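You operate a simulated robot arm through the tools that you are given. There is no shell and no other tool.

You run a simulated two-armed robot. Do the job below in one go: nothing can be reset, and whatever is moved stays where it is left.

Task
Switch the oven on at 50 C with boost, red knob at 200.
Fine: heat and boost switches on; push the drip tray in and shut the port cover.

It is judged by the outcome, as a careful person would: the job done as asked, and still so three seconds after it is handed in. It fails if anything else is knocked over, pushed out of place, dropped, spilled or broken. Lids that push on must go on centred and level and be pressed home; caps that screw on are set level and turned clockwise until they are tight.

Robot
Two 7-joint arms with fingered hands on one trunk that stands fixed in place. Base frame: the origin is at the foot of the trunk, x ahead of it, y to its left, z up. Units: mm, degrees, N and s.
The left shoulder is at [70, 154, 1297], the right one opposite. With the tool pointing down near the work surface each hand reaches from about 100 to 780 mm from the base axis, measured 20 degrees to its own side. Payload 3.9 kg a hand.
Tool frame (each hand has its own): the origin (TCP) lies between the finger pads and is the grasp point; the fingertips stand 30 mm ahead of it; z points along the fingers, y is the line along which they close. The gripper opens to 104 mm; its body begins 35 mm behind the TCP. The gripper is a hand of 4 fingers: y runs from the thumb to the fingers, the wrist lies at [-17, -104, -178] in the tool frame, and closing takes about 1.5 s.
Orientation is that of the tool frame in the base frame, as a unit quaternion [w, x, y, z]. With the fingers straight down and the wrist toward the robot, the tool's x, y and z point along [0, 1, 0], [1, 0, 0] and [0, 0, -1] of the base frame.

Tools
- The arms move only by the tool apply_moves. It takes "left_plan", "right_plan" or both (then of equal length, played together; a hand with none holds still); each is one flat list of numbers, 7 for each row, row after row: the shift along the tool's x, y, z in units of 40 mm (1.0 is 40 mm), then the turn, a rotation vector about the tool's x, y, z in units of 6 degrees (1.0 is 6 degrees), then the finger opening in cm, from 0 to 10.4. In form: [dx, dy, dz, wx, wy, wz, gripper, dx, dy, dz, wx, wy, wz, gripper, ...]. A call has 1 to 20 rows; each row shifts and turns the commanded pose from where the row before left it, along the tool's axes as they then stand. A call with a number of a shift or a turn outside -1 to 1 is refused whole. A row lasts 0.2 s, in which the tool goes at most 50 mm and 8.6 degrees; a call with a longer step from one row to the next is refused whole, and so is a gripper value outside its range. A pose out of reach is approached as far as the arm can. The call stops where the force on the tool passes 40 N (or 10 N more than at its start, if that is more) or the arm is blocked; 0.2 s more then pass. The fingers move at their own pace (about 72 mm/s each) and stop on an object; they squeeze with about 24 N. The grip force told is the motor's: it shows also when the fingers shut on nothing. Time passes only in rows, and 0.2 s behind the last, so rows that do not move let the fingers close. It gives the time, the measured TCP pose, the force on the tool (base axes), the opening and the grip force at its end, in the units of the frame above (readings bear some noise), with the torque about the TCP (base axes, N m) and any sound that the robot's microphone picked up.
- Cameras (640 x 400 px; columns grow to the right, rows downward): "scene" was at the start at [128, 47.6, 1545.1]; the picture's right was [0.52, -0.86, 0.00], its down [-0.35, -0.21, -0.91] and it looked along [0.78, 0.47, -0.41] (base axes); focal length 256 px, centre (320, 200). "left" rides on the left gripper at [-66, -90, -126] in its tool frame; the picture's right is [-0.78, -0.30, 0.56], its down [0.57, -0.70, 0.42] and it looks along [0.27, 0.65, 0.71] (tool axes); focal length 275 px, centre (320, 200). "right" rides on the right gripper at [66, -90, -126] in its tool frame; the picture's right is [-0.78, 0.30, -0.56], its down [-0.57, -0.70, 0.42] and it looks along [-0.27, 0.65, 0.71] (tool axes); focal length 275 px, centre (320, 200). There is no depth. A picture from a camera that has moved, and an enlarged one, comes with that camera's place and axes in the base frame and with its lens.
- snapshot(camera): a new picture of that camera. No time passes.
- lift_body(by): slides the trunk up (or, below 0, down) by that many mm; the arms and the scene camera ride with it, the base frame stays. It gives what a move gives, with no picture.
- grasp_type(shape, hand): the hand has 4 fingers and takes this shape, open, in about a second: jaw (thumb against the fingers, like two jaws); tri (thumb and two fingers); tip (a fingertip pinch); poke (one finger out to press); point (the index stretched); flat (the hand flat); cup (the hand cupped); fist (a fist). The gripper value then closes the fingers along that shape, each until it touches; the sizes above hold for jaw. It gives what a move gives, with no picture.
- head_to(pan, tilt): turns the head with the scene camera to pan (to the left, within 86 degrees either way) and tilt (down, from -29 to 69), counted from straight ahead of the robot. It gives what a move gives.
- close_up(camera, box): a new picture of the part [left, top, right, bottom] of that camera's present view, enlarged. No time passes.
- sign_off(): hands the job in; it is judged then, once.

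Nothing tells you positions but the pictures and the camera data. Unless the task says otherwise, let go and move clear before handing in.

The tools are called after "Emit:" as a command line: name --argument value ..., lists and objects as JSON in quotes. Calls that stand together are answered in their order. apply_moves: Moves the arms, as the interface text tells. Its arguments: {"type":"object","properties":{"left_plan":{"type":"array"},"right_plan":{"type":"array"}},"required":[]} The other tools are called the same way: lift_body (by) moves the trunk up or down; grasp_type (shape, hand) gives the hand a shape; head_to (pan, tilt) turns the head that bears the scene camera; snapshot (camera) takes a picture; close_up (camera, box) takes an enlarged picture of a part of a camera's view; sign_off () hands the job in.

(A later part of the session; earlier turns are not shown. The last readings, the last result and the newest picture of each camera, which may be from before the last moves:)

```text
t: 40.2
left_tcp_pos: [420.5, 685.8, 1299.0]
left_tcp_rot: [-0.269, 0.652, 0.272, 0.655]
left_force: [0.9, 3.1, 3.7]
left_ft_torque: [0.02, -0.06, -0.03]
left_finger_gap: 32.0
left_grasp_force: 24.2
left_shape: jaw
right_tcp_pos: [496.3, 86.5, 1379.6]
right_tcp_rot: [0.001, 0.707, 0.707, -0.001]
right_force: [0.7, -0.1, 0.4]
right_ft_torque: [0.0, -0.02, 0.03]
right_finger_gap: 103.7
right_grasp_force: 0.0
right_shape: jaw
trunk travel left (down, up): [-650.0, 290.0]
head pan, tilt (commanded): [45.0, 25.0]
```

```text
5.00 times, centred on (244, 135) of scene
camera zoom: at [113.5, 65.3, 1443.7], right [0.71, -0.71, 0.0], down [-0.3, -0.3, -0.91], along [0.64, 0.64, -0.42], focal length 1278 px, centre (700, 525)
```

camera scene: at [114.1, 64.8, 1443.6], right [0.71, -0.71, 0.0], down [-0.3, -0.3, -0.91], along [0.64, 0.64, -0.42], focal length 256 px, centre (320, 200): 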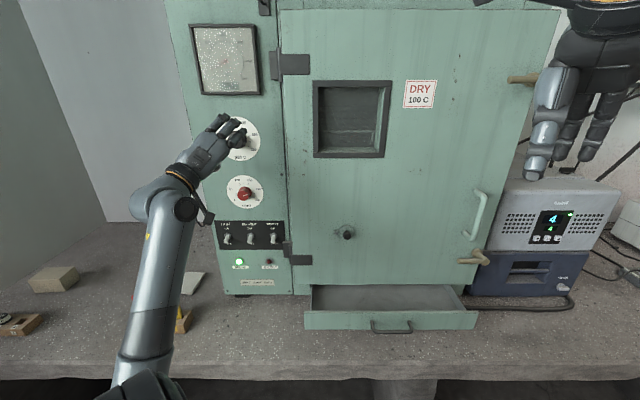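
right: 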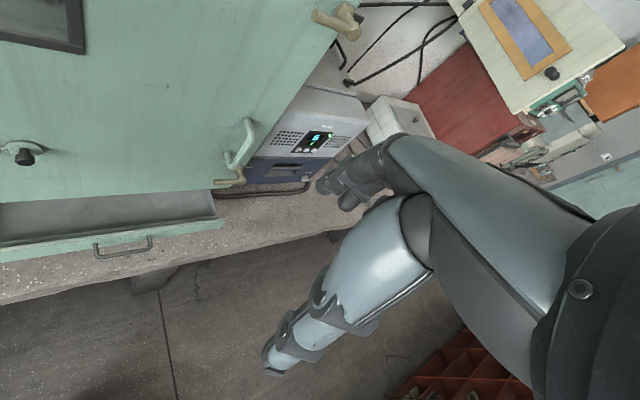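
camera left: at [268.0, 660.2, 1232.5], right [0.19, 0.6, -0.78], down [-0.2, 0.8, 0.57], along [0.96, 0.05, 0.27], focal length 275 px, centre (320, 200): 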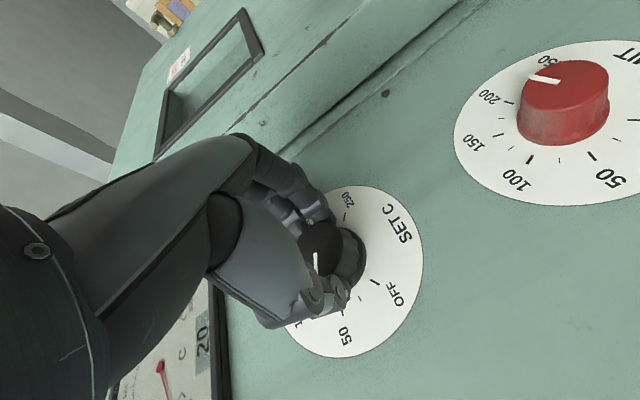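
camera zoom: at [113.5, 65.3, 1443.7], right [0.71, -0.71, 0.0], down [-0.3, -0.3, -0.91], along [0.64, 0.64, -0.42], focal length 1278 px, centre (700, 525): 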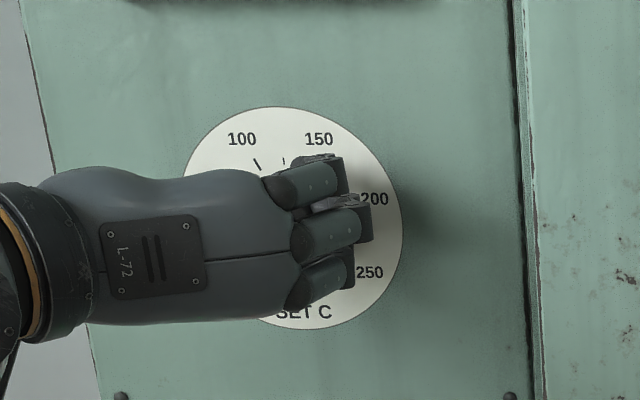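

Releasing and backing away to check the SET pointer.

Emit:
apply_moves --left_plan '[0, 0, 0, 0, 0, 0, 8, 0, 0, 0, 0, 0, 0, 8, 0, 0, 0, 0, 0, 0, 8, 0, 0, -0.6, 0, 0, 0, 8, 0, 0, -1, 0, 0, 0, 8, 0, 0, -0.6, 0, 0, 0, 8, -1, 0, 0, 0, 0, 0, 8, -1, 0, 0, 0, 0, 0, 8, -1, 0, 0, 0, 0, 0, 8, -1, 0, 0, 0, 0, 0, 8]'

Emit:
close_up --camera "scene" --box '[216, 123, 256, 148]'

Emit:
close_up --camera "scene" --box '[170, 95, 330, 195]'

```text
t: 42.4
left_tcp_pos: [359.7, 624.3, 1139.9]
left_tcp_rot: [-0.268, 0.652, 0.272, 0.655]
left_force: [0.1, -0.3, 0.2]
left_ft_torque: [0.0, 0.0, -0.02]
left_finger_gap: 79.8
left_grasp_force: 0.1
left_shape: jaw
right_tcp_pos: [498.4, 87.9, 1378.6]
right_tcp_rot: [0.0, 0.707, 0.707, 0.0]
right_force: [-1.1, -0.2, 0.2]
right_ft_torque: [-0.01, 0.02, -0.04]
right_finger_gap: 103.6
right_grasp_force: 0.1
right_shape: jaw
trunk travel left (down, up): [-650.0, 290.0]
head pan, tilt (commanded): [45.0, 25.0]
```

```text
16.00 times, centred on (236, 136) of scene
camera zoom: at [114.2, 65.4, 1443.6], right [0.71, -0.71, 0.0], down [-0.3, -0.3, -0.91], along [0.64, 0.64, -0.42], focal length 4089 px, centre (1664, 1232)
```

zoom: 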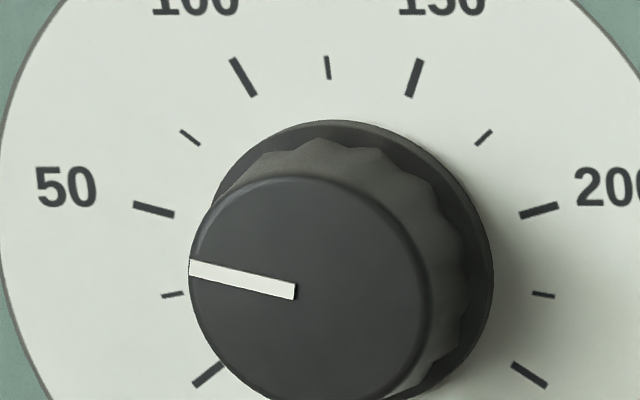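

```text
4.00 times, centred on (250, 145) of scene
camera zoom: at [114.2, 65.4, 1443.6], right [0.71, -0.71, 0.0], down [-0.3, -0.3, -0.91], along [0.64, 0.64, -0.42], focal length 1022 px, centre (600, 420)
```

zoom: 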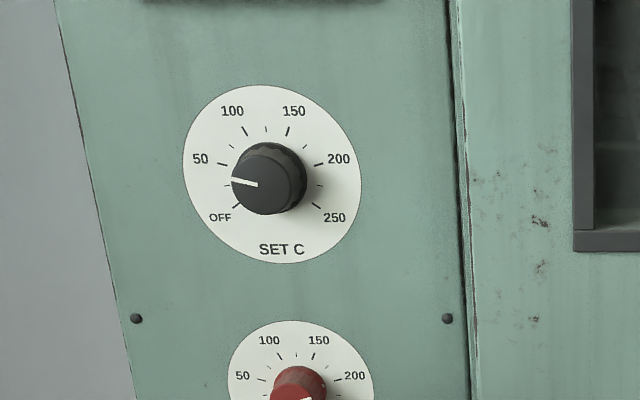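

SET reads within about 1° of 50. Now the toggles: I'll switch the left hand to the poke shape and see where the finger ends up.

Emit:
grasp_type --hand "left" --shape "poke"

Emit:
snapshot --camera "left"

Emit:
snapshot --camera "scene"

Emit:
close_up --camera "scene" --box '[150, 140, 310, 240]'

```text
t: 43.3
left_tcp_pos: [359.0, 623.2, 1139.7]
left_tcp_rot: [-0.269, 0.652, 0.273, 0.654]
left_force: [0.0, -0.1, -0.3]
left_ft_torque: [0.01, -0.01, 0.02]
left_finger_gap: 0.3
left_grasp_force: 0.1
left_shape: poke
right_tcp_pos: [497.2, 85.7, 1377.7]
right_tcp_rot: [0.0, 0.706, 0.708, 0.0]
right_force: [-0.9, 0.3, -0.5]
right_ft_torque: [0.02, 0.02, -0.01]
right_finger_gap: 103.6
right_grasp_force: 0.2
right_shape: jaw
trunk travel left (down, up): [-650.0, 290.0]
head pan, tilt (commanded): [45.0, 25.0]
```

```text
taken
camera left: at [206.9, 597.6, 1072.4], right [0.19, 0.6, -0.78], down [-0.2, 0.8, 0.57], along [0.96, 0.05, 0.27], focal length 275 px, centre (320, 200)
```

left: 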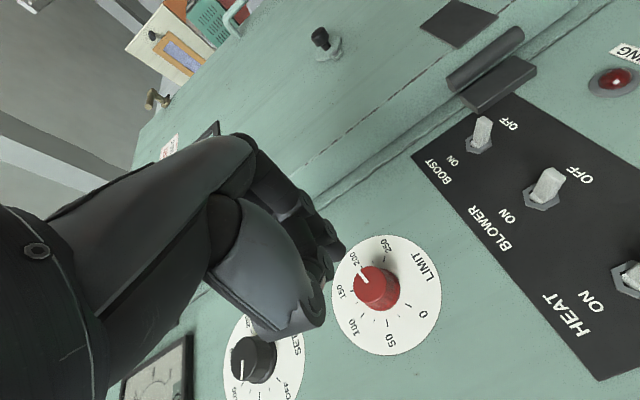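

```text
taken
camera scene: at [114.1, 64.9, 1443.6], right [0.71, -0.71, 0.0], down [-0.3, -0.3, -0.91], along [0.64, 0.64, -0.42], focal length 256 px, centre (320, 200)
```

scene: 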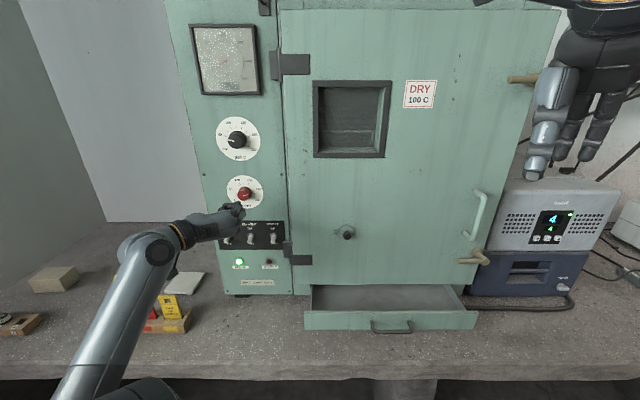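

```text
4.00 times, centred on (230, 190) of scene
camera zoom: at [114.1, 64.9, 1443.6], right [0.71, -0.71, 0.0], down [-0.3, -0.3, -0.91], along [0.64, 0.64, -0.42], focal length 1022 px, centre (680, 240)
```

zoom: 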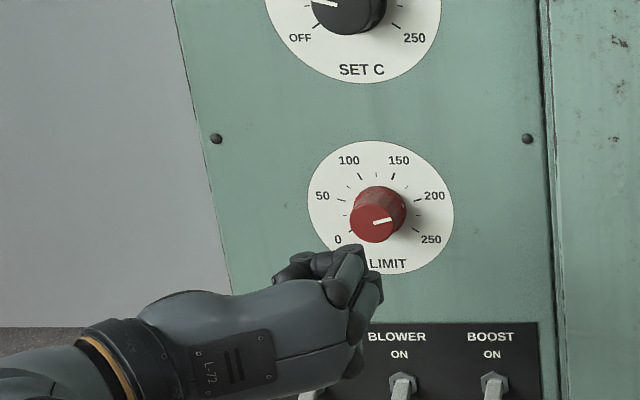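

Emit:
close_up --camera "left" --box '[200, 130, 390, 360]'

Emit:
close_up --camera "scene" --box '[200, 192, 264, 232]'

```text
1.74 times, centred on (295, 245) of left
camera zoom: at [206.9, 597.6, 1072.4], right [0.19, 0.6, -0.78], down [-0.2, 0.8, 0.57], along [0.96, 0.05, 0.27], focal length 479 px, centre (364, 122)
```

zoom: 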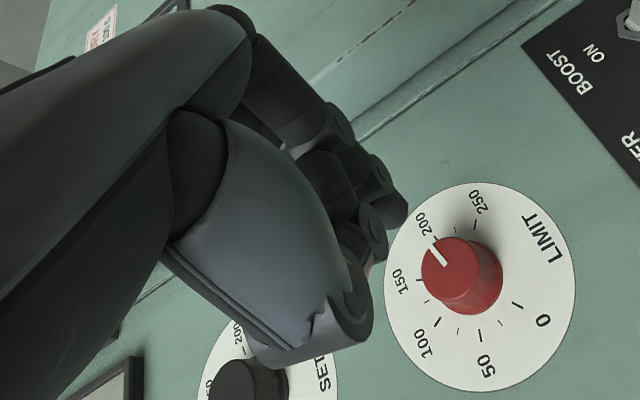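

```text
10.00 times, centred on (232, 212) of scene
camera zoom: at [114.1, 64.9, 1443.6], right [0.71, -0.71, 0.0], down [-0.3, -0.3, -0.91], along [0.64, 0.64, -0.42], focal length 2556 px, centre (1200, 80)
```

zoom: 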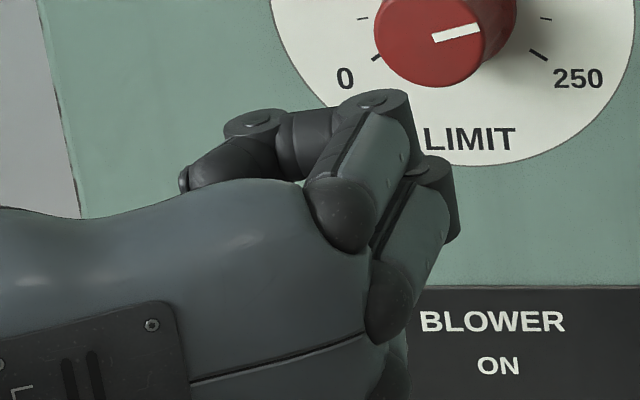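

Emit:
snapshot --camera "right"

```text
taken
camera right: at [407.6, 153.3, 1504.6], right [0.3, -0.78, 0.56], down [-0.7, -0.57, -0.42], along [0.65, -0.26, -0.71], focal length 275 px, centre (320, 200)
```

right: 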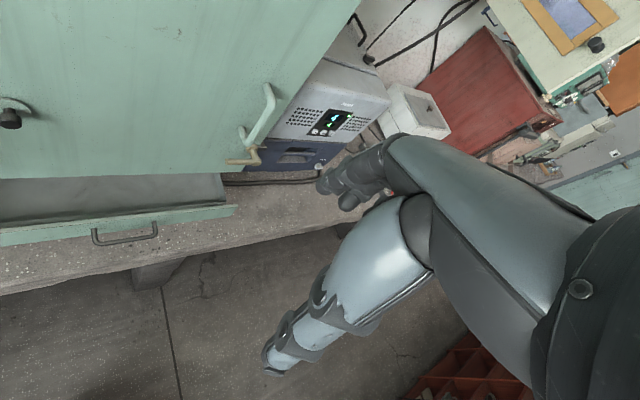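

I can't make out the poke finger from here. I'll turn the right hand toward the left so its camera can see the left hand from the side.

Emit:
apply_moves --right_plan '[0, 0, 0, 0, 0, -1, 10, 0, 0, 0, 0, 0, -1, 10, 0, 0, 0, 0, 0, -1, 10, 0, 0, 0, 0, 0, -1, 10, 0, 0, 0, 0, 0, -1, 10, 0, 0, 0, 0, 0, -1, 10, 0, 0, 0, 0, 0, -1, 10, 0, 0, 0, 0, 0, -1, 10, 0, 0, 0, 0, 0, -1, 10, 0, 0, 0, 0, 0, -1, 10, 0, 0, 0, 0, 0, -1, 10, 0, 0, 0, 0, 0, -1, 10, 0, 0, 0, 0, 0, -1, 10]'

Emit:
snapshot --camera "right"

Emit:
snapshot --camera "scene"

```text
t: 46.1
left_tcp_pos: [359.3, 622.9, 1138.2]
left_tcp_rot: [-0.269, 0.653, 0.273, 0.653]
left_force: [0.0, 0.7, 0.0]
left_ft_torque: [0.03, -0.01, 0.01]
left_finger_gap: 0.0
left_grasp_force: 0.2
left_shape: poke
right_tcp_pos: [497.1, 86.3, 1379.2]
right_tcp_rot: [0.0, 0.333, 0.943, 0.0]
right_force: [-0.5, 0.1, -0.1]
right_ft_torque: [0.01, -0.01, -0.05]
right_finger_gap: 100.2
right_grasp_force: 0.1
right_shape: jaw
right hand out of reach, approached as far as the arm can: row 9, 10, 11, 12, 13
trunk travel left (down, up): [-650.0, 290.0]
head pan, tilt (commanded): [45.0, 25.0]
```

```text
taken
camera right: at [389.7, 59.3, 1504.5], right [0.79, -0.26, 0.56], down [0.0, -0.91, -0.42], along [0.61, 0.34, -0.71], focal length 275 px, centre (320, 200)
```

right: 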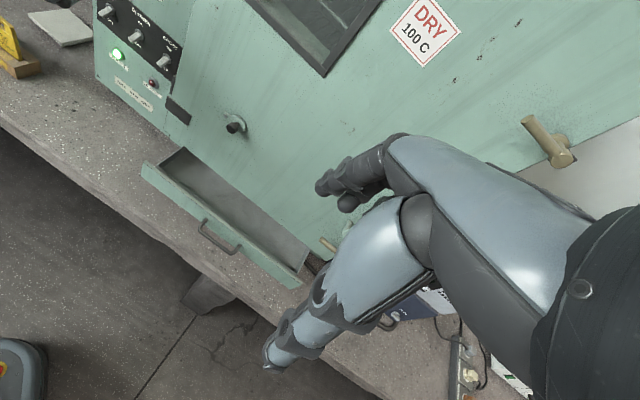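

```text
taken
camera scene: at [114.0, 65.0, 1443.6], right [0.71, -0.71, 0.0], down [-0.3, -0.3, -0.91], along [0.64, 0.64, -0.42], focal length 256 px, centre (320, 200)
```

scene: 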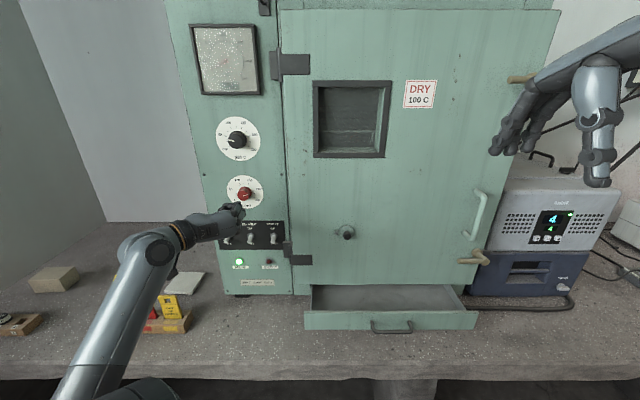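

The right camera now sees the toggles and the cover. Tilting the right hand up a bit should bring the left hand into frame.

Emit:
apply_moves --right_plan '[0, 0, 0, -1, 0, 0, 10, 0, 0, 0, -1, 0, 0, 10, 0, 0, 0, -1, 0, 0, 10, 0, 0, 0, -1, 0, 0, 10]'

Emit:
snapshot --camera "right"

```text
t: 47.1
left_tcp_pos: [359.1, 622.8, 1139.0]
left_tcp_rot: [-0.268, 0.653, 0.272, 0.654]
left_force: [0.1, 0.3, -0.2]
left_ft_torque: [0.01, 0.02, 0.03]
left_finger_gap: 0.1
left_grasp_force: 0.1
left_shape: poke
right_tcp_pos: [496.3, 84.9, 1379.8]
right_tcp_rot: [0.069, 0.326, 0.922, 0.197]
right_force: [0.4, -0.3, 0.3]
right_ft_torque: [0.0, 0.03, -0.02]
right_finger_gap: 100.1
right_grasp_force: 0.0
right_shape: jaw
trunk travel left (down, up): [-650.0, 290.0]
head pan, tilt (commanded): [45.0, 25.0]
```

```text
taken
camera right: at [362.4, 24.0, 1457.2], right [0.63, -0.46, 0.63], down [0.15, -0.72, -0.68], along [0.76, 0.52, -0.39], focal length 275 px, centre (320, 200)
```

right: 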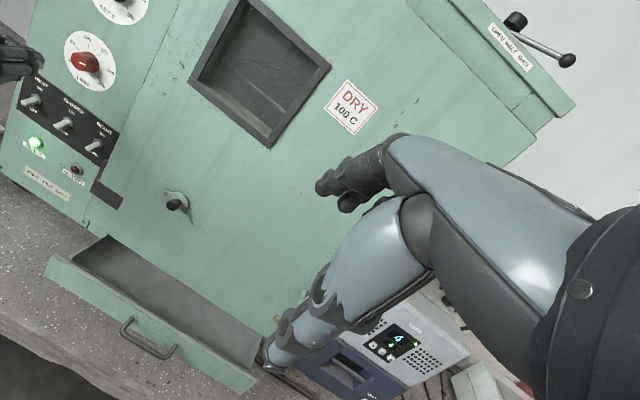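

Emit:
close_up --camera "right" --box '[0, 20, 128, 100]'

Emit:
close_up --camera "right" --box '[150, 180, 214, 220]'

```text
5.00 times, centred on (64, 60) of right
camera zoom: at [362.4, 24.0, 1457.2], right [0.63, -0.46, 0.63], down [0.15, -0.72, -0.68], along [0.76, 0.52, -0.39], focal length 1376 px, centre (1600, 900)
```

zoom: 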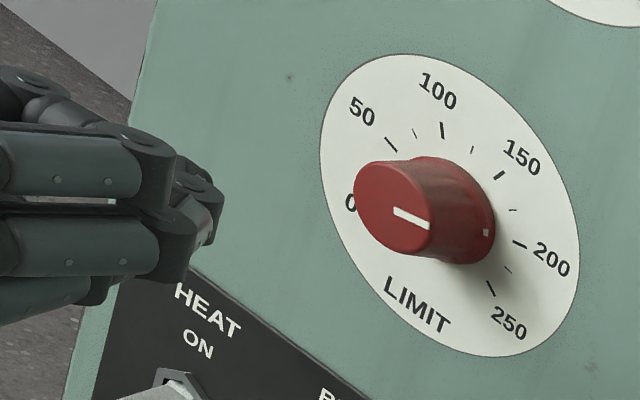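

```text
10.00 times, centred on (182, 200) of right
camera zoom: at [362.4, 24.0, 1457.2], right [0.63, -0.46, 0.63], down [0.15, -0.72, -0.68], along [0.76, 0.52, -0.39], focal length 2753 px, centre (1700, 200)
```

zoom: 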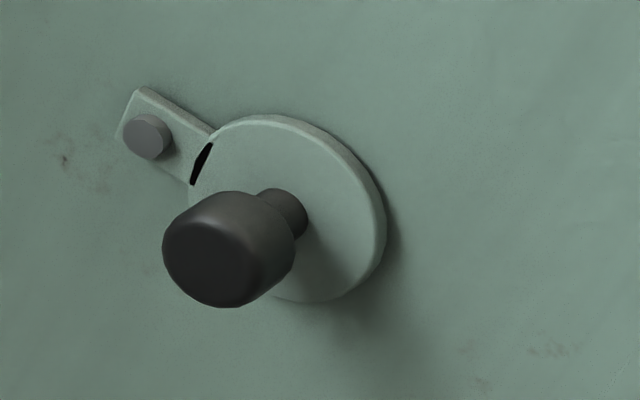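

Emit:
close_up --camera "right" --box '[160, 185, 190, 204]'

Emit:
close_up --camera "scene" --box '[328, 218, 360, 238]'

```text
16.00 times, centred on (175, 194) of right
camera zoom: at [362.4, 24.0, 1457.2], right [0.63, -0.46, 0.63], down [0.15, -0.72, -0.68], along [0.76, 0.52, -0.39], focal length 4404 px, centre (2640, 288)
```

zoom: 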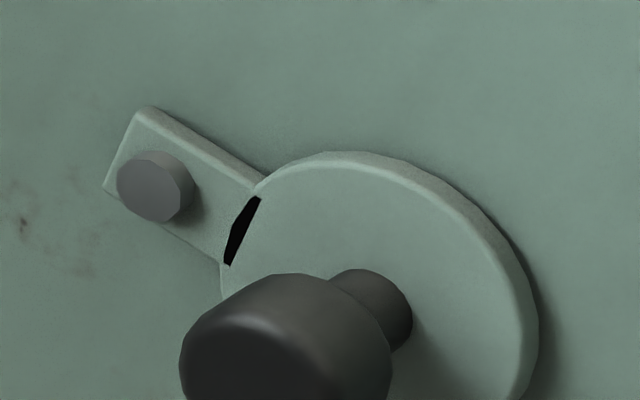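

```text
16.00 times, centred on (344, 228) of scene
camera zoom: at [114.0, 63.6, 1443.7], right [0.71, -0.71, 0.0], down [-0.3, -0.3, -0.91], along [0.64, 0.64, -0.42], focal length 4089 px, centre (-64, -248)
```

zoom: 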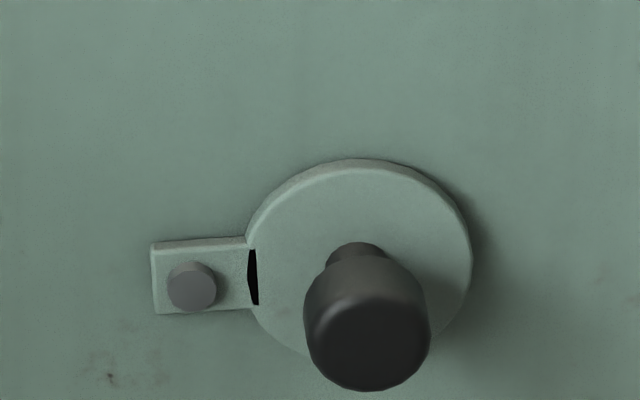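

From two views, the poke fingertip sits on the tool axis, about 38 mm ahead of the TCP. I'll move the hand down in front of and just below the HEAT lever, at a safe standoff.

Emit:
apply_moves --left_plan '[-0.866, -0.375, 0, 0, 0, 0, 0, -0.866, -0.375, 0, 0, 0, 0, 0, -0.866, -0.375, 0, 0, 0, 0, 0, -0.866, -0.375, 0, 0, 0, 0, 0, -0.866, -0.375, 0, 0, 0, 0, 0]'

Emit:
snapshot --camera "scene"

Emit:
snapshot --camera "left"

Emit:
snapshot --camera "right"

```text
t: 48.3
left_tcp_pos: [306.8, 676.6, 965.4]
left_tcp_rot: [-0.268, 0.652, 0.272, 0.655]
left_force: [0.2, 0.9, -1.0]
left_ft_torque: [0.0, 0.0, -0.01]
left_finger_gap: 0.0
left_grasp_force: 0.0
left_shape: poke
right_tcp_pos: [497.7, 88.1, 1378.3]
right_tcp_rot: [0.069, 0.326, 0.922, 0.196]
right_force: [0.1, 0.3, -0.3]
right_ft_torque: [0.03, -0.02, 0.0]
right_finger_gap: 100.4
right_grasp_force: 0.1
right_shape: jaw
trunk travel left (down, up): [-650.0, 290.0]
head pan, tilt (commanded): [45.0, 25.0]
```

```text
taken
camera scene: at [114.2, 65.6, 1443.6], right [0.71, -0.71, 0.0], down [-0.3, -0.3, -0.91], along [0.64, 0.64, -0.42], focal length 256 px, centre (320, 200)
```

scene: 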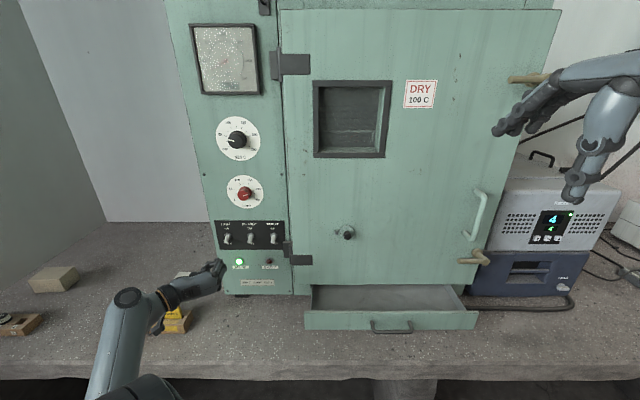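

```text
taken
camera left: at [155.1, 650.3, 898.3], right [0.19, 0.6, -0.78], down [-0.2, 0.8, 0.57], along [0.96, 0.05, 0.27], focal length 275 px, centre (320, 200)
```

left: 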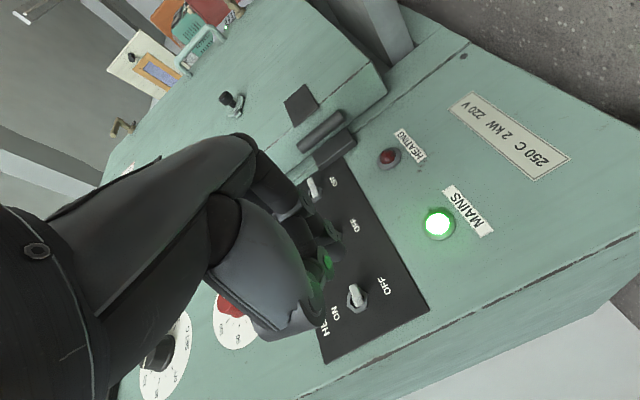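

```text
taken
camera right: at [362.8, 26.3, 1456.9], right [0.63, -0.45, 0.63], down [0.15, -0.72, -0.67], along [0.76, 0.52, -0.39], focal length 275 px, centre (320, 200)
```

right: 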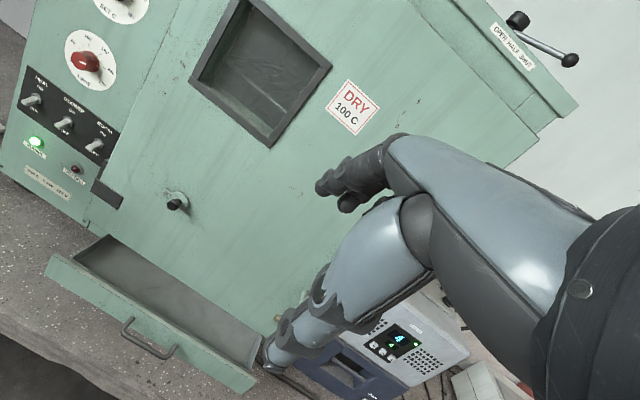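

Emit:
close_up --camera "left" --box '[280, 220, 424, 310]'

Emit:
close_up --camera "scene" --box '[205, 215, 301, 275]'

Emit:
close_up --camera "right" --box '[0, 60, 128, 180]'

```text
4.44 times, centred on (352, 265) of left
camera zoom: at [155.1, 650.3, 898.3], right [0.19, 0.6, -0.78], down [-0.2, 0.8, 0.57], along [0.96, 0.05, 0.27], focal length 1224 px, centre (178, -89)
```

zoom: 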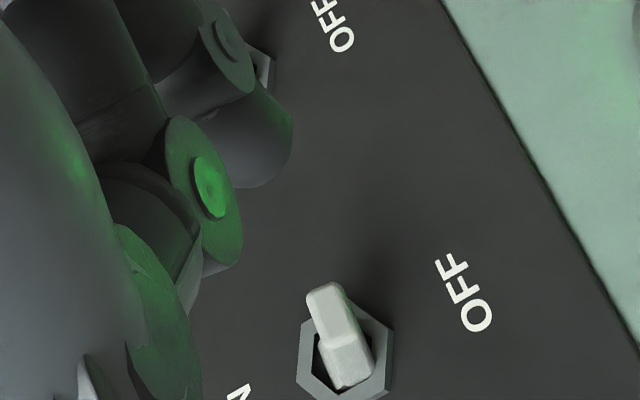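

```text
6.67 times, centred on (253, 245) of scene
camera zoom: at [114.2, 65.6, 1443.6], right [0.71, -0.71, 0.0], down [-0.3, -0.3, -0.91], along [0.64, 0.64, -0.42], focal length 1704 px, centre (767, -100)
```

zoom: 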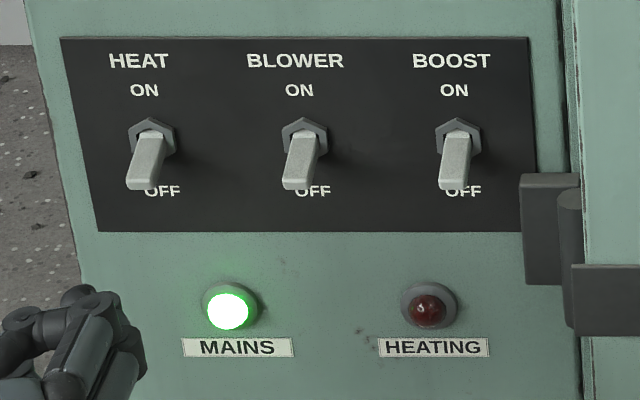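

```text
3.33 times, centred on (64, 120) of right
camera zoom: at [362.8, 26.3, 1456.9], right [0.63, -0.45, 0.63], down [0.15, -0.72, -0.67], along [0.76, 0.52, -0.39], focal length 918 px, centre (1173, 467)
```

zoom: 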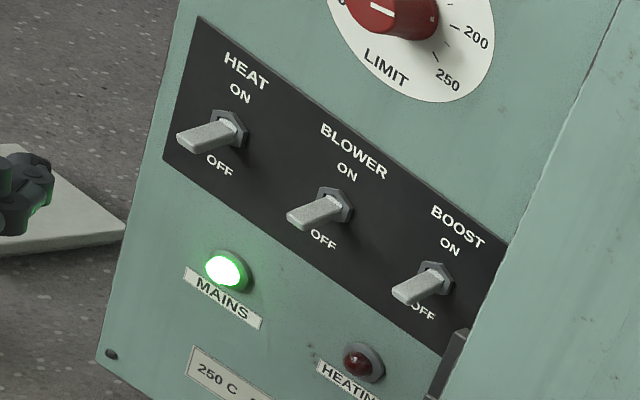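

HEAT lever confirmed at u≈−260, z≈995, with its tip lower at z≈985. I'll move in under it.

Emit:
apply_moves --left_plan '[0, 0.02, 0.6, 0, 0, 0, 0, 0, 0, 0.6, 0, 0, 0, 0, 0, 0, 0.5, 0, 0, 0, 0]'

Emit:
close_up --camera "left" --box '[240, 190, 400, 290]'

Emit:
close_up --camera "scene" --box '[195, 215, 291, 275]'

Emit:
close_up --camera "right" --box '[0, 60, 128, 140]'

```text
t: 49.1
left_tcp_pos: [356.4, 722.6, 964.6]
left_tcp_rot: [-0.268, 0.653, 0.272, 0.655]
left_force: [0.1, 0.2, 0.1]
left_ft_torque: [0.03, -0.01, 0.0]
left_finger_gap: 0.0
left_grasp_force: 0.0
left_shape: poke
right_tcp_pos: [498.6, 87.4, 1379.0]
right_tcp_rot: [0.069, 0.327, 0.922, 0.197]
right_force: [-0.1, -0.2, -0.3]
right_ft_torque: [0.01, -0.01, 0.02]
right_finger_gap: 100.4
right_grasp_force: 0.1
right_shape: jaw
trunk travel left (down, up): [-650.0, 290.0]
head pan, tilt (commanded): [45.0, 25.0]
```

```text
4.00 times, centred on (320, 240) of left
camera zoom: at [204.1, 696.3, 898.6], right [0.19, 0.6, -0.78], down [-0.2, 0.8, 0.57], along [0.96, 0.05, 0.27], focal length 1101 px, centre (320, 40)
```

zoom: 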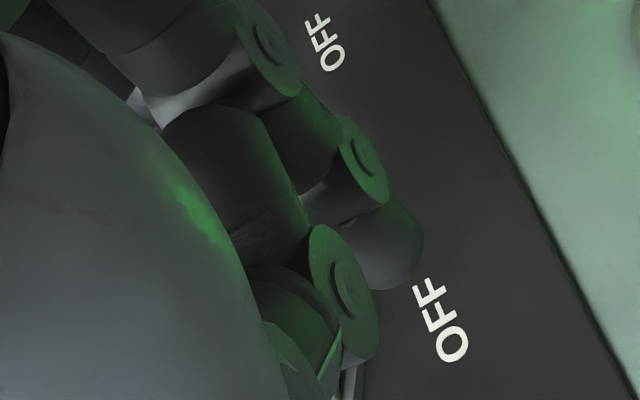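

```text
6.67 times, centred on (243, 245) of scene
camera zoom: at [114.5, 65.1, 1443.6], right [0.71, -0.71, 0.0], down [-0.3, -0.3, -0.91], along [0.64, 0.64, -0.42], focal length 1704 px, centre (833, -100)
```

zoom: 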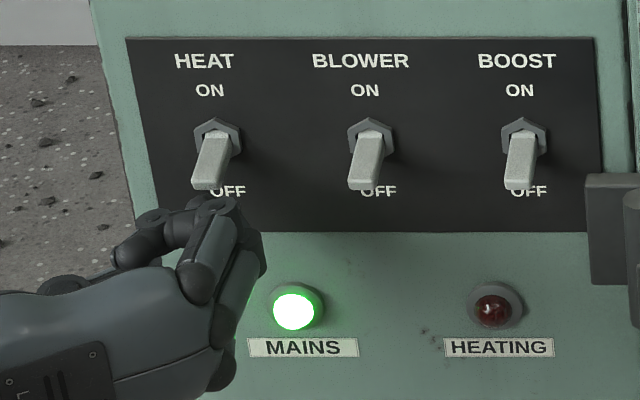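

```text
5.00 times, centred on (64, 100) of right
camera zoom: at [363.1, 25.8, 1456.9], right [0.63, -0.45, 0.63], down [0.15, -0.72, -0.67], along [0.76, 0.52, -0.39], focal length 1376 px, centre (1600, 700)
```

zoom: 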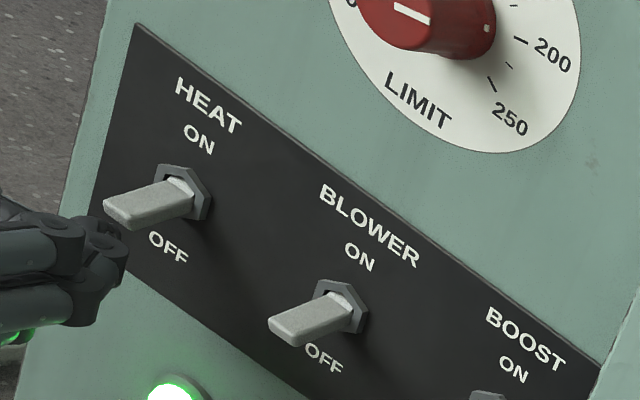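

The fingertip is right under the HEAT lever's end. I'll go a little deeper and lift.

Emit:
apply_moves --left_plan '[0, 0, 0.17, 0, 0, 0, 0, 0.2, 0, 0, 0, 0, 0, 0, 0.2, 0, 0, 0, 0, 0, 0, 0.2, 0, 0, 0, 0, 0, 0, 0.15, 0, 0, 0, 0, 0, 0]'

Emit:
close_up --camera "right" --box '[0, 60, 128, 140]'

Emit:
close_up --camera "scene" --box '[195, 215, 291, 275]'

```text
t: 50.4
left_tcp_pos: [360.6, 724.4, 983.9]
left_tcp_rot: [-0.262, 0.661, 0.275, 0.647]
left_force: [0.5, 0.9, -9.9]
left_ft_torque: [-0.2, 0.16, 0.03]
left_finger_gap: 0.0
left_grasp_force: 0.0
left_shape: poke
right_tcp_pos: [497.0, 87.2, 1378.7]
right_tcp_rot: [0.069, 0.326, 0.922, 0.196]
right_force: [-0.2, 0.2, 0.3]
right_ft_torque: [0.02, 0.0, 0.01]
right_finger_gap: 100.2
right_grasp_force: 0.1
right_shape: jaw
trunk travel left (down, up): [-650.0, 290.0]
head pan, tilt (commanded): [45.0, 25.0]
stopped in row 5 (left hand): the force on the tool passed its limit at 43 N (the readings are from after the stop); the commanded pose is now the measured one
```

```text
5.00 times, centred on (64, 100) of right
camera zoom: at [362.9, 26.2, 1457.3], right [0.63, -0.45, 0.63], down [0.15, -0.72, -0.67], along [0.76, 0.52, -0.39], focal length 1376 px, centre (1600, 700)
```

zoom: 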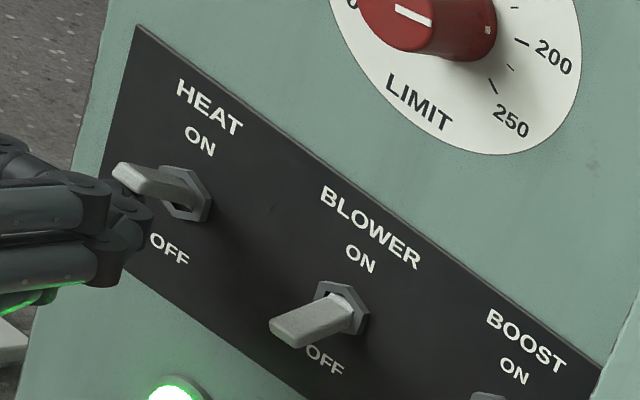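

```text
6.67 times, centred on (243, 245) of scene
camera zoom: at [114.3, 65.6, 1443.9], right [0.71, -0.71, 0.0], down [-0.3, -0.3, -0.91], along [0.64, 0.64, -0.42], focal length 1704 px, centre (833, -100)
```

zoom: 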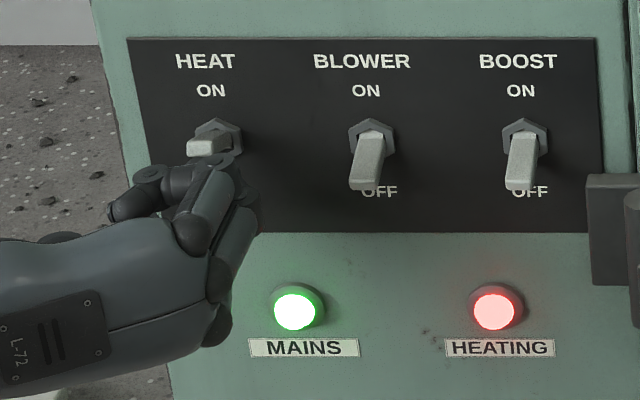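

HEAT is on and the HEATING lamp lit. Backing out, then shifting right to BOOST with a small yaw so the knuckles clear the door hinge.

Emit:
apply_moves --left_plan '[-0.4, 0, -0.1, 0, 0, 0, 0, -0.1, 0, -0.8, 0, 0, 0, 0, 0, 0, -0.8, 0, 0, 0, 0, 0, 0.8, 0, 0, 0, 0, 0, 0, 0.8, 0, 0, 0, 0, 0, 0, 0.8, 0, 0, 0, 0, 0, 0, 0.8, 0, 0, 0, 0, 0, 0, 0, 0, -0.8, 0, 0, 0, 0, 0, 0, -0.8, 0, 0, 0, 0, 0, 0, -0.8, 0, 0, 0]'

Emit:
snapshot --camera "left"

Emit:
snapshot --camera "right"

Emit:
close_up --camera "scene" --box '[195, 215, 291, 275]'

```text
t: 52.6
left_tcp_pos: [401.9, 586.6, 969.7]
left_tcp_rot: [-0.179, 0.687, 0.19, 0.678]
left_force: [-0.1, 0.2, 0.0]
left_ft_torque: [-0.01, 0.0, -0.01]
left_finger_gap: 0.0
left_grasp_force: 0.1
left_shape: poke
right_tcp_pos: [497.3, 88.0, 1378.8]
right_tcp_rot: [0.069, 0.325, 0.923, 0.196]
right_force: [0.0, -0.2, 0.1]
right_ft_torque: [0.01, -0.02, 0.0]
right_finger_gap: 100.3
right_grasp_force: 0.1
right_shape: jaw
trunk travel left (down, up): [-650.0, 290.0]
head pan, tilt (commanded): [45.0, 25.0]
```

```text
taken
camera left: at [247.3, 599.2, 903.7], right [0.33, 0.52, -0.79], down [0.02, 0.83, 0.56], along [0.94, -0.2, 0.26], focal length 275 px, centre (320, 200)
```

left: 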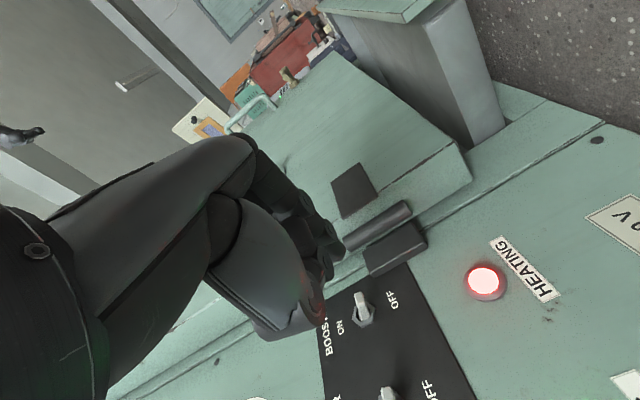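

```text
taken
camera right: at [363.0, 25.9, 1456.9], right [0.63, -0.45, 0.63], down [0.15, -0.72, -0.67], along [0.76, 0.52, -0.39], focal length 275 px, centre (320, 200)
```

right: 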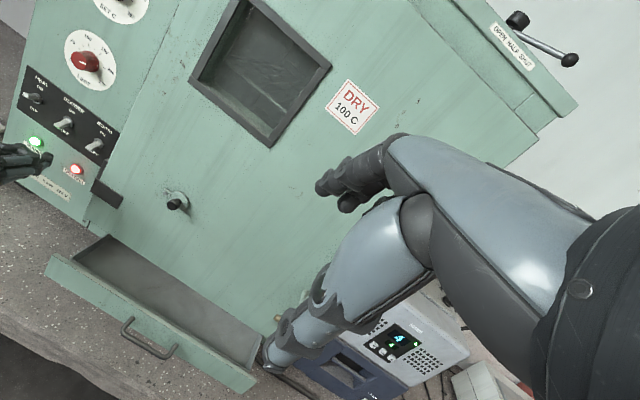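

```text
6.67 times, centred on (243, 245) of scene
camera zoom: at [114.4, 65.2, 1443.6], right [0.71, -0.71, 0.0], down [-0.3, -0.3, -0.91], along [0.64, 0.64, -0.42], focal length 1704 px, centre (833, -100)
```

zoom: 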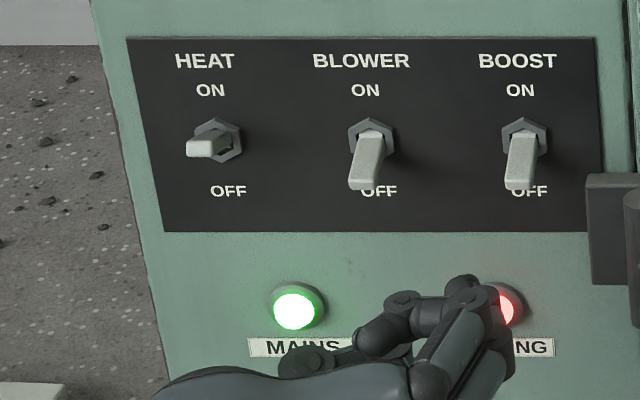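

HEAT stays ON. Now moving in under the BOOST lever.

Emit:
apply_moves --left_plan '[-0.06, -0.125, 0.52, 0, 0, 0, 0, -0.06, -0.125, 0.52, 0, 0, 0, 0, -0.06, -0.125, 0.52, 0, 0, 0, 0]'

Emit:
close_up --camera "left" --box '[240, 170, 432, 290]'

Emit:
close_up --camera "right" --box '[20, 90, 148, 190]'

Emit:
close_up --camera "scene" --box '[215, 215, 311, 275]'

```text
t: 53.4
left_tcp_pos: [449.9, 631.9, 960.0]
left_tcp_rot: [-0.178, 0.687, 0.191, 0.678]
left_force: [-0.9, 0.0, -0.8]
left_ft_torque: [0.04, 0.02, 0.0]
left_finger_gap: 0.0
left_grasp_force: 0.1
left_shape: poke
right_tcp_pos: [497.7, 88.1, 1378.7]
right_tcp_rot: [0.07, 0.326, 0.922, 0.196]
right_force: [-0.2, -0.2, 0.6]
right_ft_torque: [-0.02, -0.02, -0.01]
right_finger_gap: 100.4
right_grasp_force: 0.1
right_shape: jaw
trunk travel left (down, up): [-650.0, 290.0]
head pan, tilt (commanded): [45.0, 25.0]
```

```text
3.33 times, centred on (336, 230) of left
camera zoom: at [294.1, 644.1, 895.0], right [0.33, 0.52, -0.79], down [0.02, 0.83, 0.56], along [0.95, -0.2, 0.26], focal length 918 px, centre (267, 100)
```

zoom: 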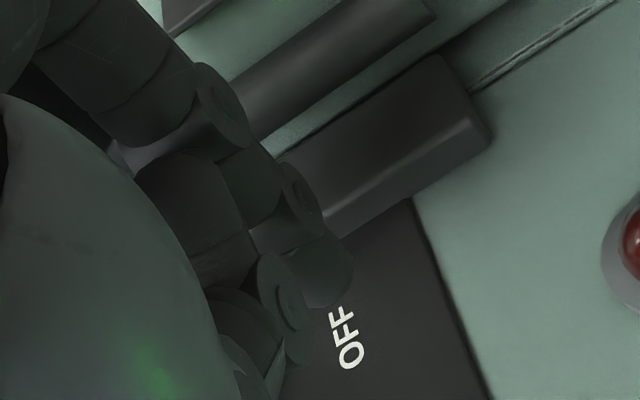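

```text
4.00 times, centred on (84, 140) of right
camera zoom: at [363.2, 25.9, 1456.8], right [0.63, -0.45, 0.63], down [0.15, -0.72, -0.67], along [0.76, 0.52, -0.39], focal length 1101 px, centre (1264, 440)
```

zoom: 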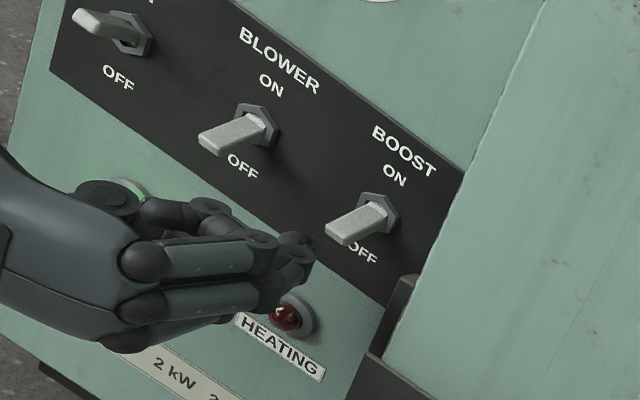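

```text
6.67 times, centred on (263, 245) of scene
camera zoom: at [114.7, 65.3, 1443.6], right [0.71, -0.71, 0.0], down [-0.3, -0.3, -0.91], along [0.64, 0.64, -0.42], focal length 1704 px, centre (700, -100)
```

zoom: 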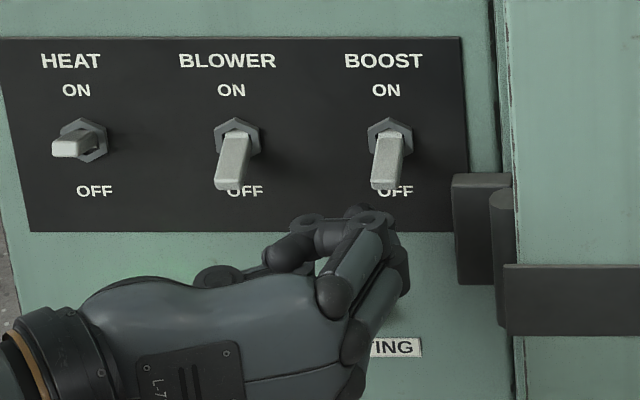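

Emit:
apply_moves --left_plan '[0, -0.02, 0.15, 0, 0, 0, 0, 0.2, 0, 0, 0, 0, 0, 0, 0.2, 0, 0, 0, 0, 0, 0, 0.2, 0, 0, 0, 0, 0, 0, 0.2, 0, 0, 0, 0, 0, 0]'

Emit:
close_up --camera "right" --box '[20, 90, 148, 190]'

Emit:
close_up --camera "scene" --box '[215, 215, 311, 275]'

```text
t: 54.6
left_tcp_pos: [452.5, 634.4, 985.2]
left_tcp_rot: [-0.176, 0.692, 0.191, 0.674]
left_force: [-7.9, -10.5, -26.1]
left_ft_torque: [-0.15, 0.53, -0.2]
left_finger_gap: 0.0
left_grasp_force: 0.0
left_shape: poke
right_tcp_pos: [498.7, 90.3, 1377.3]
right_tcp_rot: [0.069, 0.326, 0.922, 0.195]
right_force: [0.5, 0.3, 0.5]
right_ft_torque: [0.03, 0.01, -0.04]
right_finger_gap: 100.4
right_grasp_force: 0.1
right_shape: jaw
trunk travel left (down, up): [-650.0, 290.0]
head pan, tilt (commanded): [45.0, 25.0]
```

```text
4.00 times, centred on (84, 140) of right
camera zoom: at [363.5, 28.1, 1456.1], right [0.63, -0.45, 0.63], down [0.15, -0.72, -0.67], along [0.76, 0.52, -0.39], focal length 1101 px, centre (1264, 440)
```

zoom: 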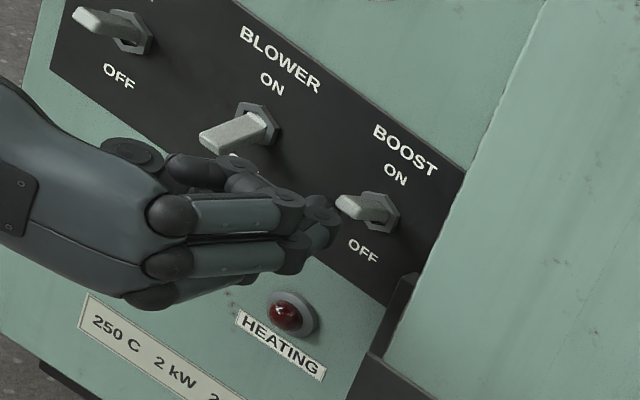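

```text
6.67 times, centred on (263, 245) of scene
camera zoom: at [114.9, 67.5, 1442.9], right [0.71, -0.71, 0.0], down [-0.3, -0.3, -0.91], along [0.64, 0.64, -0.42], focal length 1704 px, centre (700, -100)
```

zoom: 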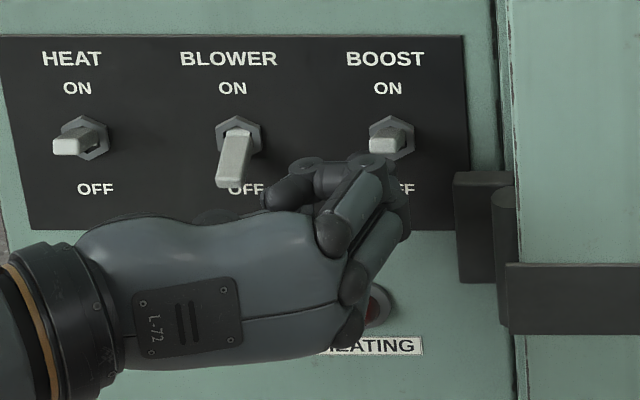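

BOOST is up. Backing off downward and out, then checking all three switches and the lamps.

Emit:
apply_moves --left_plan '[-0.4, 0, 0, 0, 0, 0, 0, -0.2, 0.1, -0.4, 0, 0, 0, 0, 0, 0.2, -0.8, 0, 0, 0, 0, 0, 0.2, -0.8, 0, 0, 0, 0, 0, 0, -0.6, 0, 0, 0, 0]'

Emit:
close_up --camera "right" --box '[0, 60, 128, 180]'

Emit:
snapshot --camera "scene"

Emit:
close_up --camera "scene" --box '[205, 215, 301, 275]'

Emit:
close_up --camera "scene" --box '[324, 218, 364, 243]'

```text
t: 55.8
left_tcp_pos: [372.5, 561.6, 971.1]
left_tcp_rot: [-0.179, 0.687, 0.191, 0.678]
left_force: [-0.2, 0.7, -0.4]
left_ft_torque: [0.01, -0.02, -0.02]
left_finger_gap: 0.2
left_grasp_force: 0.1
left_shape: poke
right_tcp_pos: [496.3, 87.3, 1379.3]
right_tcp_rot: [0.069, 0.325, 0.923, 0.196]
right_force: [0.5, -0.1, -0.1]
right_ft_torque: [-0.02, 0.02, 0.0]
right_finger_gap: 100.2
right_grasp_force: 0.0
right_shape: jaw
trunk travel left (down, up): [-650.0, 290.0]
head pan, tilt (commanded): [45.0, 25.0]
```

```text
3.33 times, centred on (64, 120) of right
camera zoom: at [362.0, 25.2, 1457.2], right [0.63, -0.45, 0.63], down [0.15, -0.72, -0.67], along [0.76, 0.52, -0.39], focal length 918 px, centre (1173, 467)
```

zoom: 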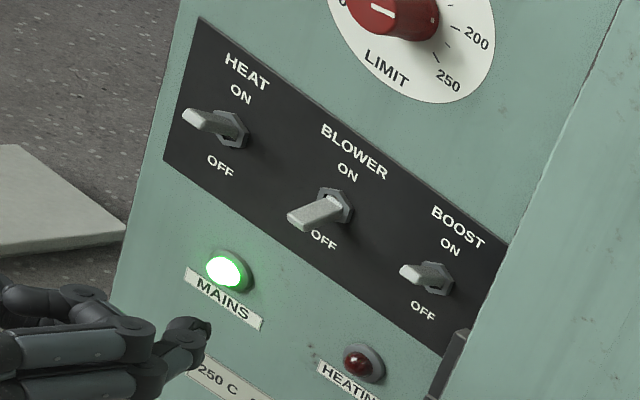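

```text
taken
camera scene: at [113.5, 64.6, 1443.7], right [0.71, -0.71, 0.0], down [-0.3, -0.3, -0.91], along [0.64, 0.64, -0.42], focal length 256 px, centre (320, 200)
```

scene: 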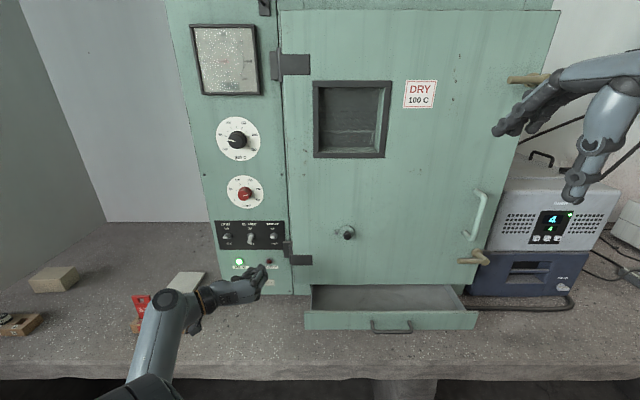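

```text
6.67 times, centred on (253, 245) of scene
camera zoom: at [113.5, 64.6, 1443.7], right [0.71, -0.71, 0.0], down [-0.3, -0.3, -0.91], along [0.64, 0.64, -0.42], focal length 1704 px, centre (767, -100)
```

zoom: 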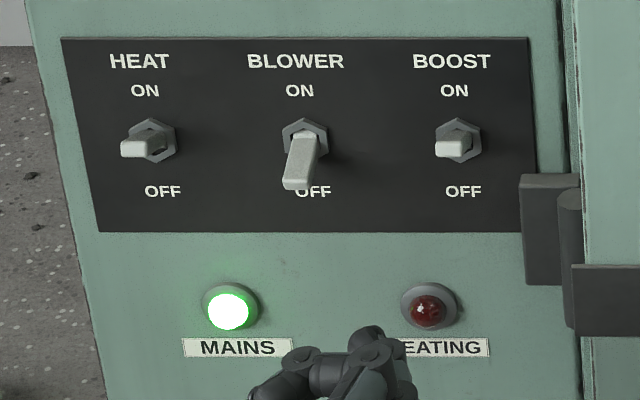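

```text
16.00 times, centred on (344, 230) of scene
camera zoom: at [113.5, 64.6, 1443.7], right [0.71, -0.71, 0.0], down [-0.3, -0.3, -0.91], along [0.64, 0.64, -0.42], focal length 4089 px, centre (-64, -288)
```

zoom: 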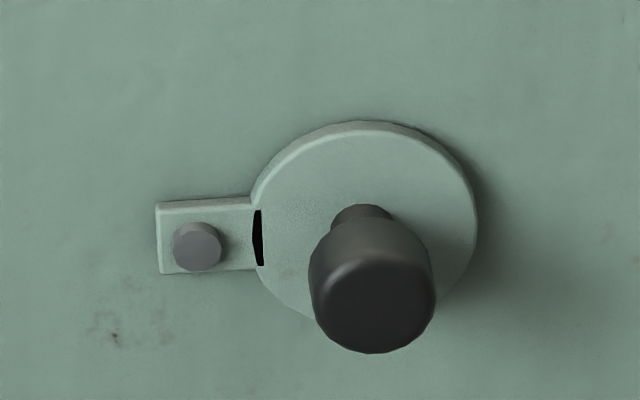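

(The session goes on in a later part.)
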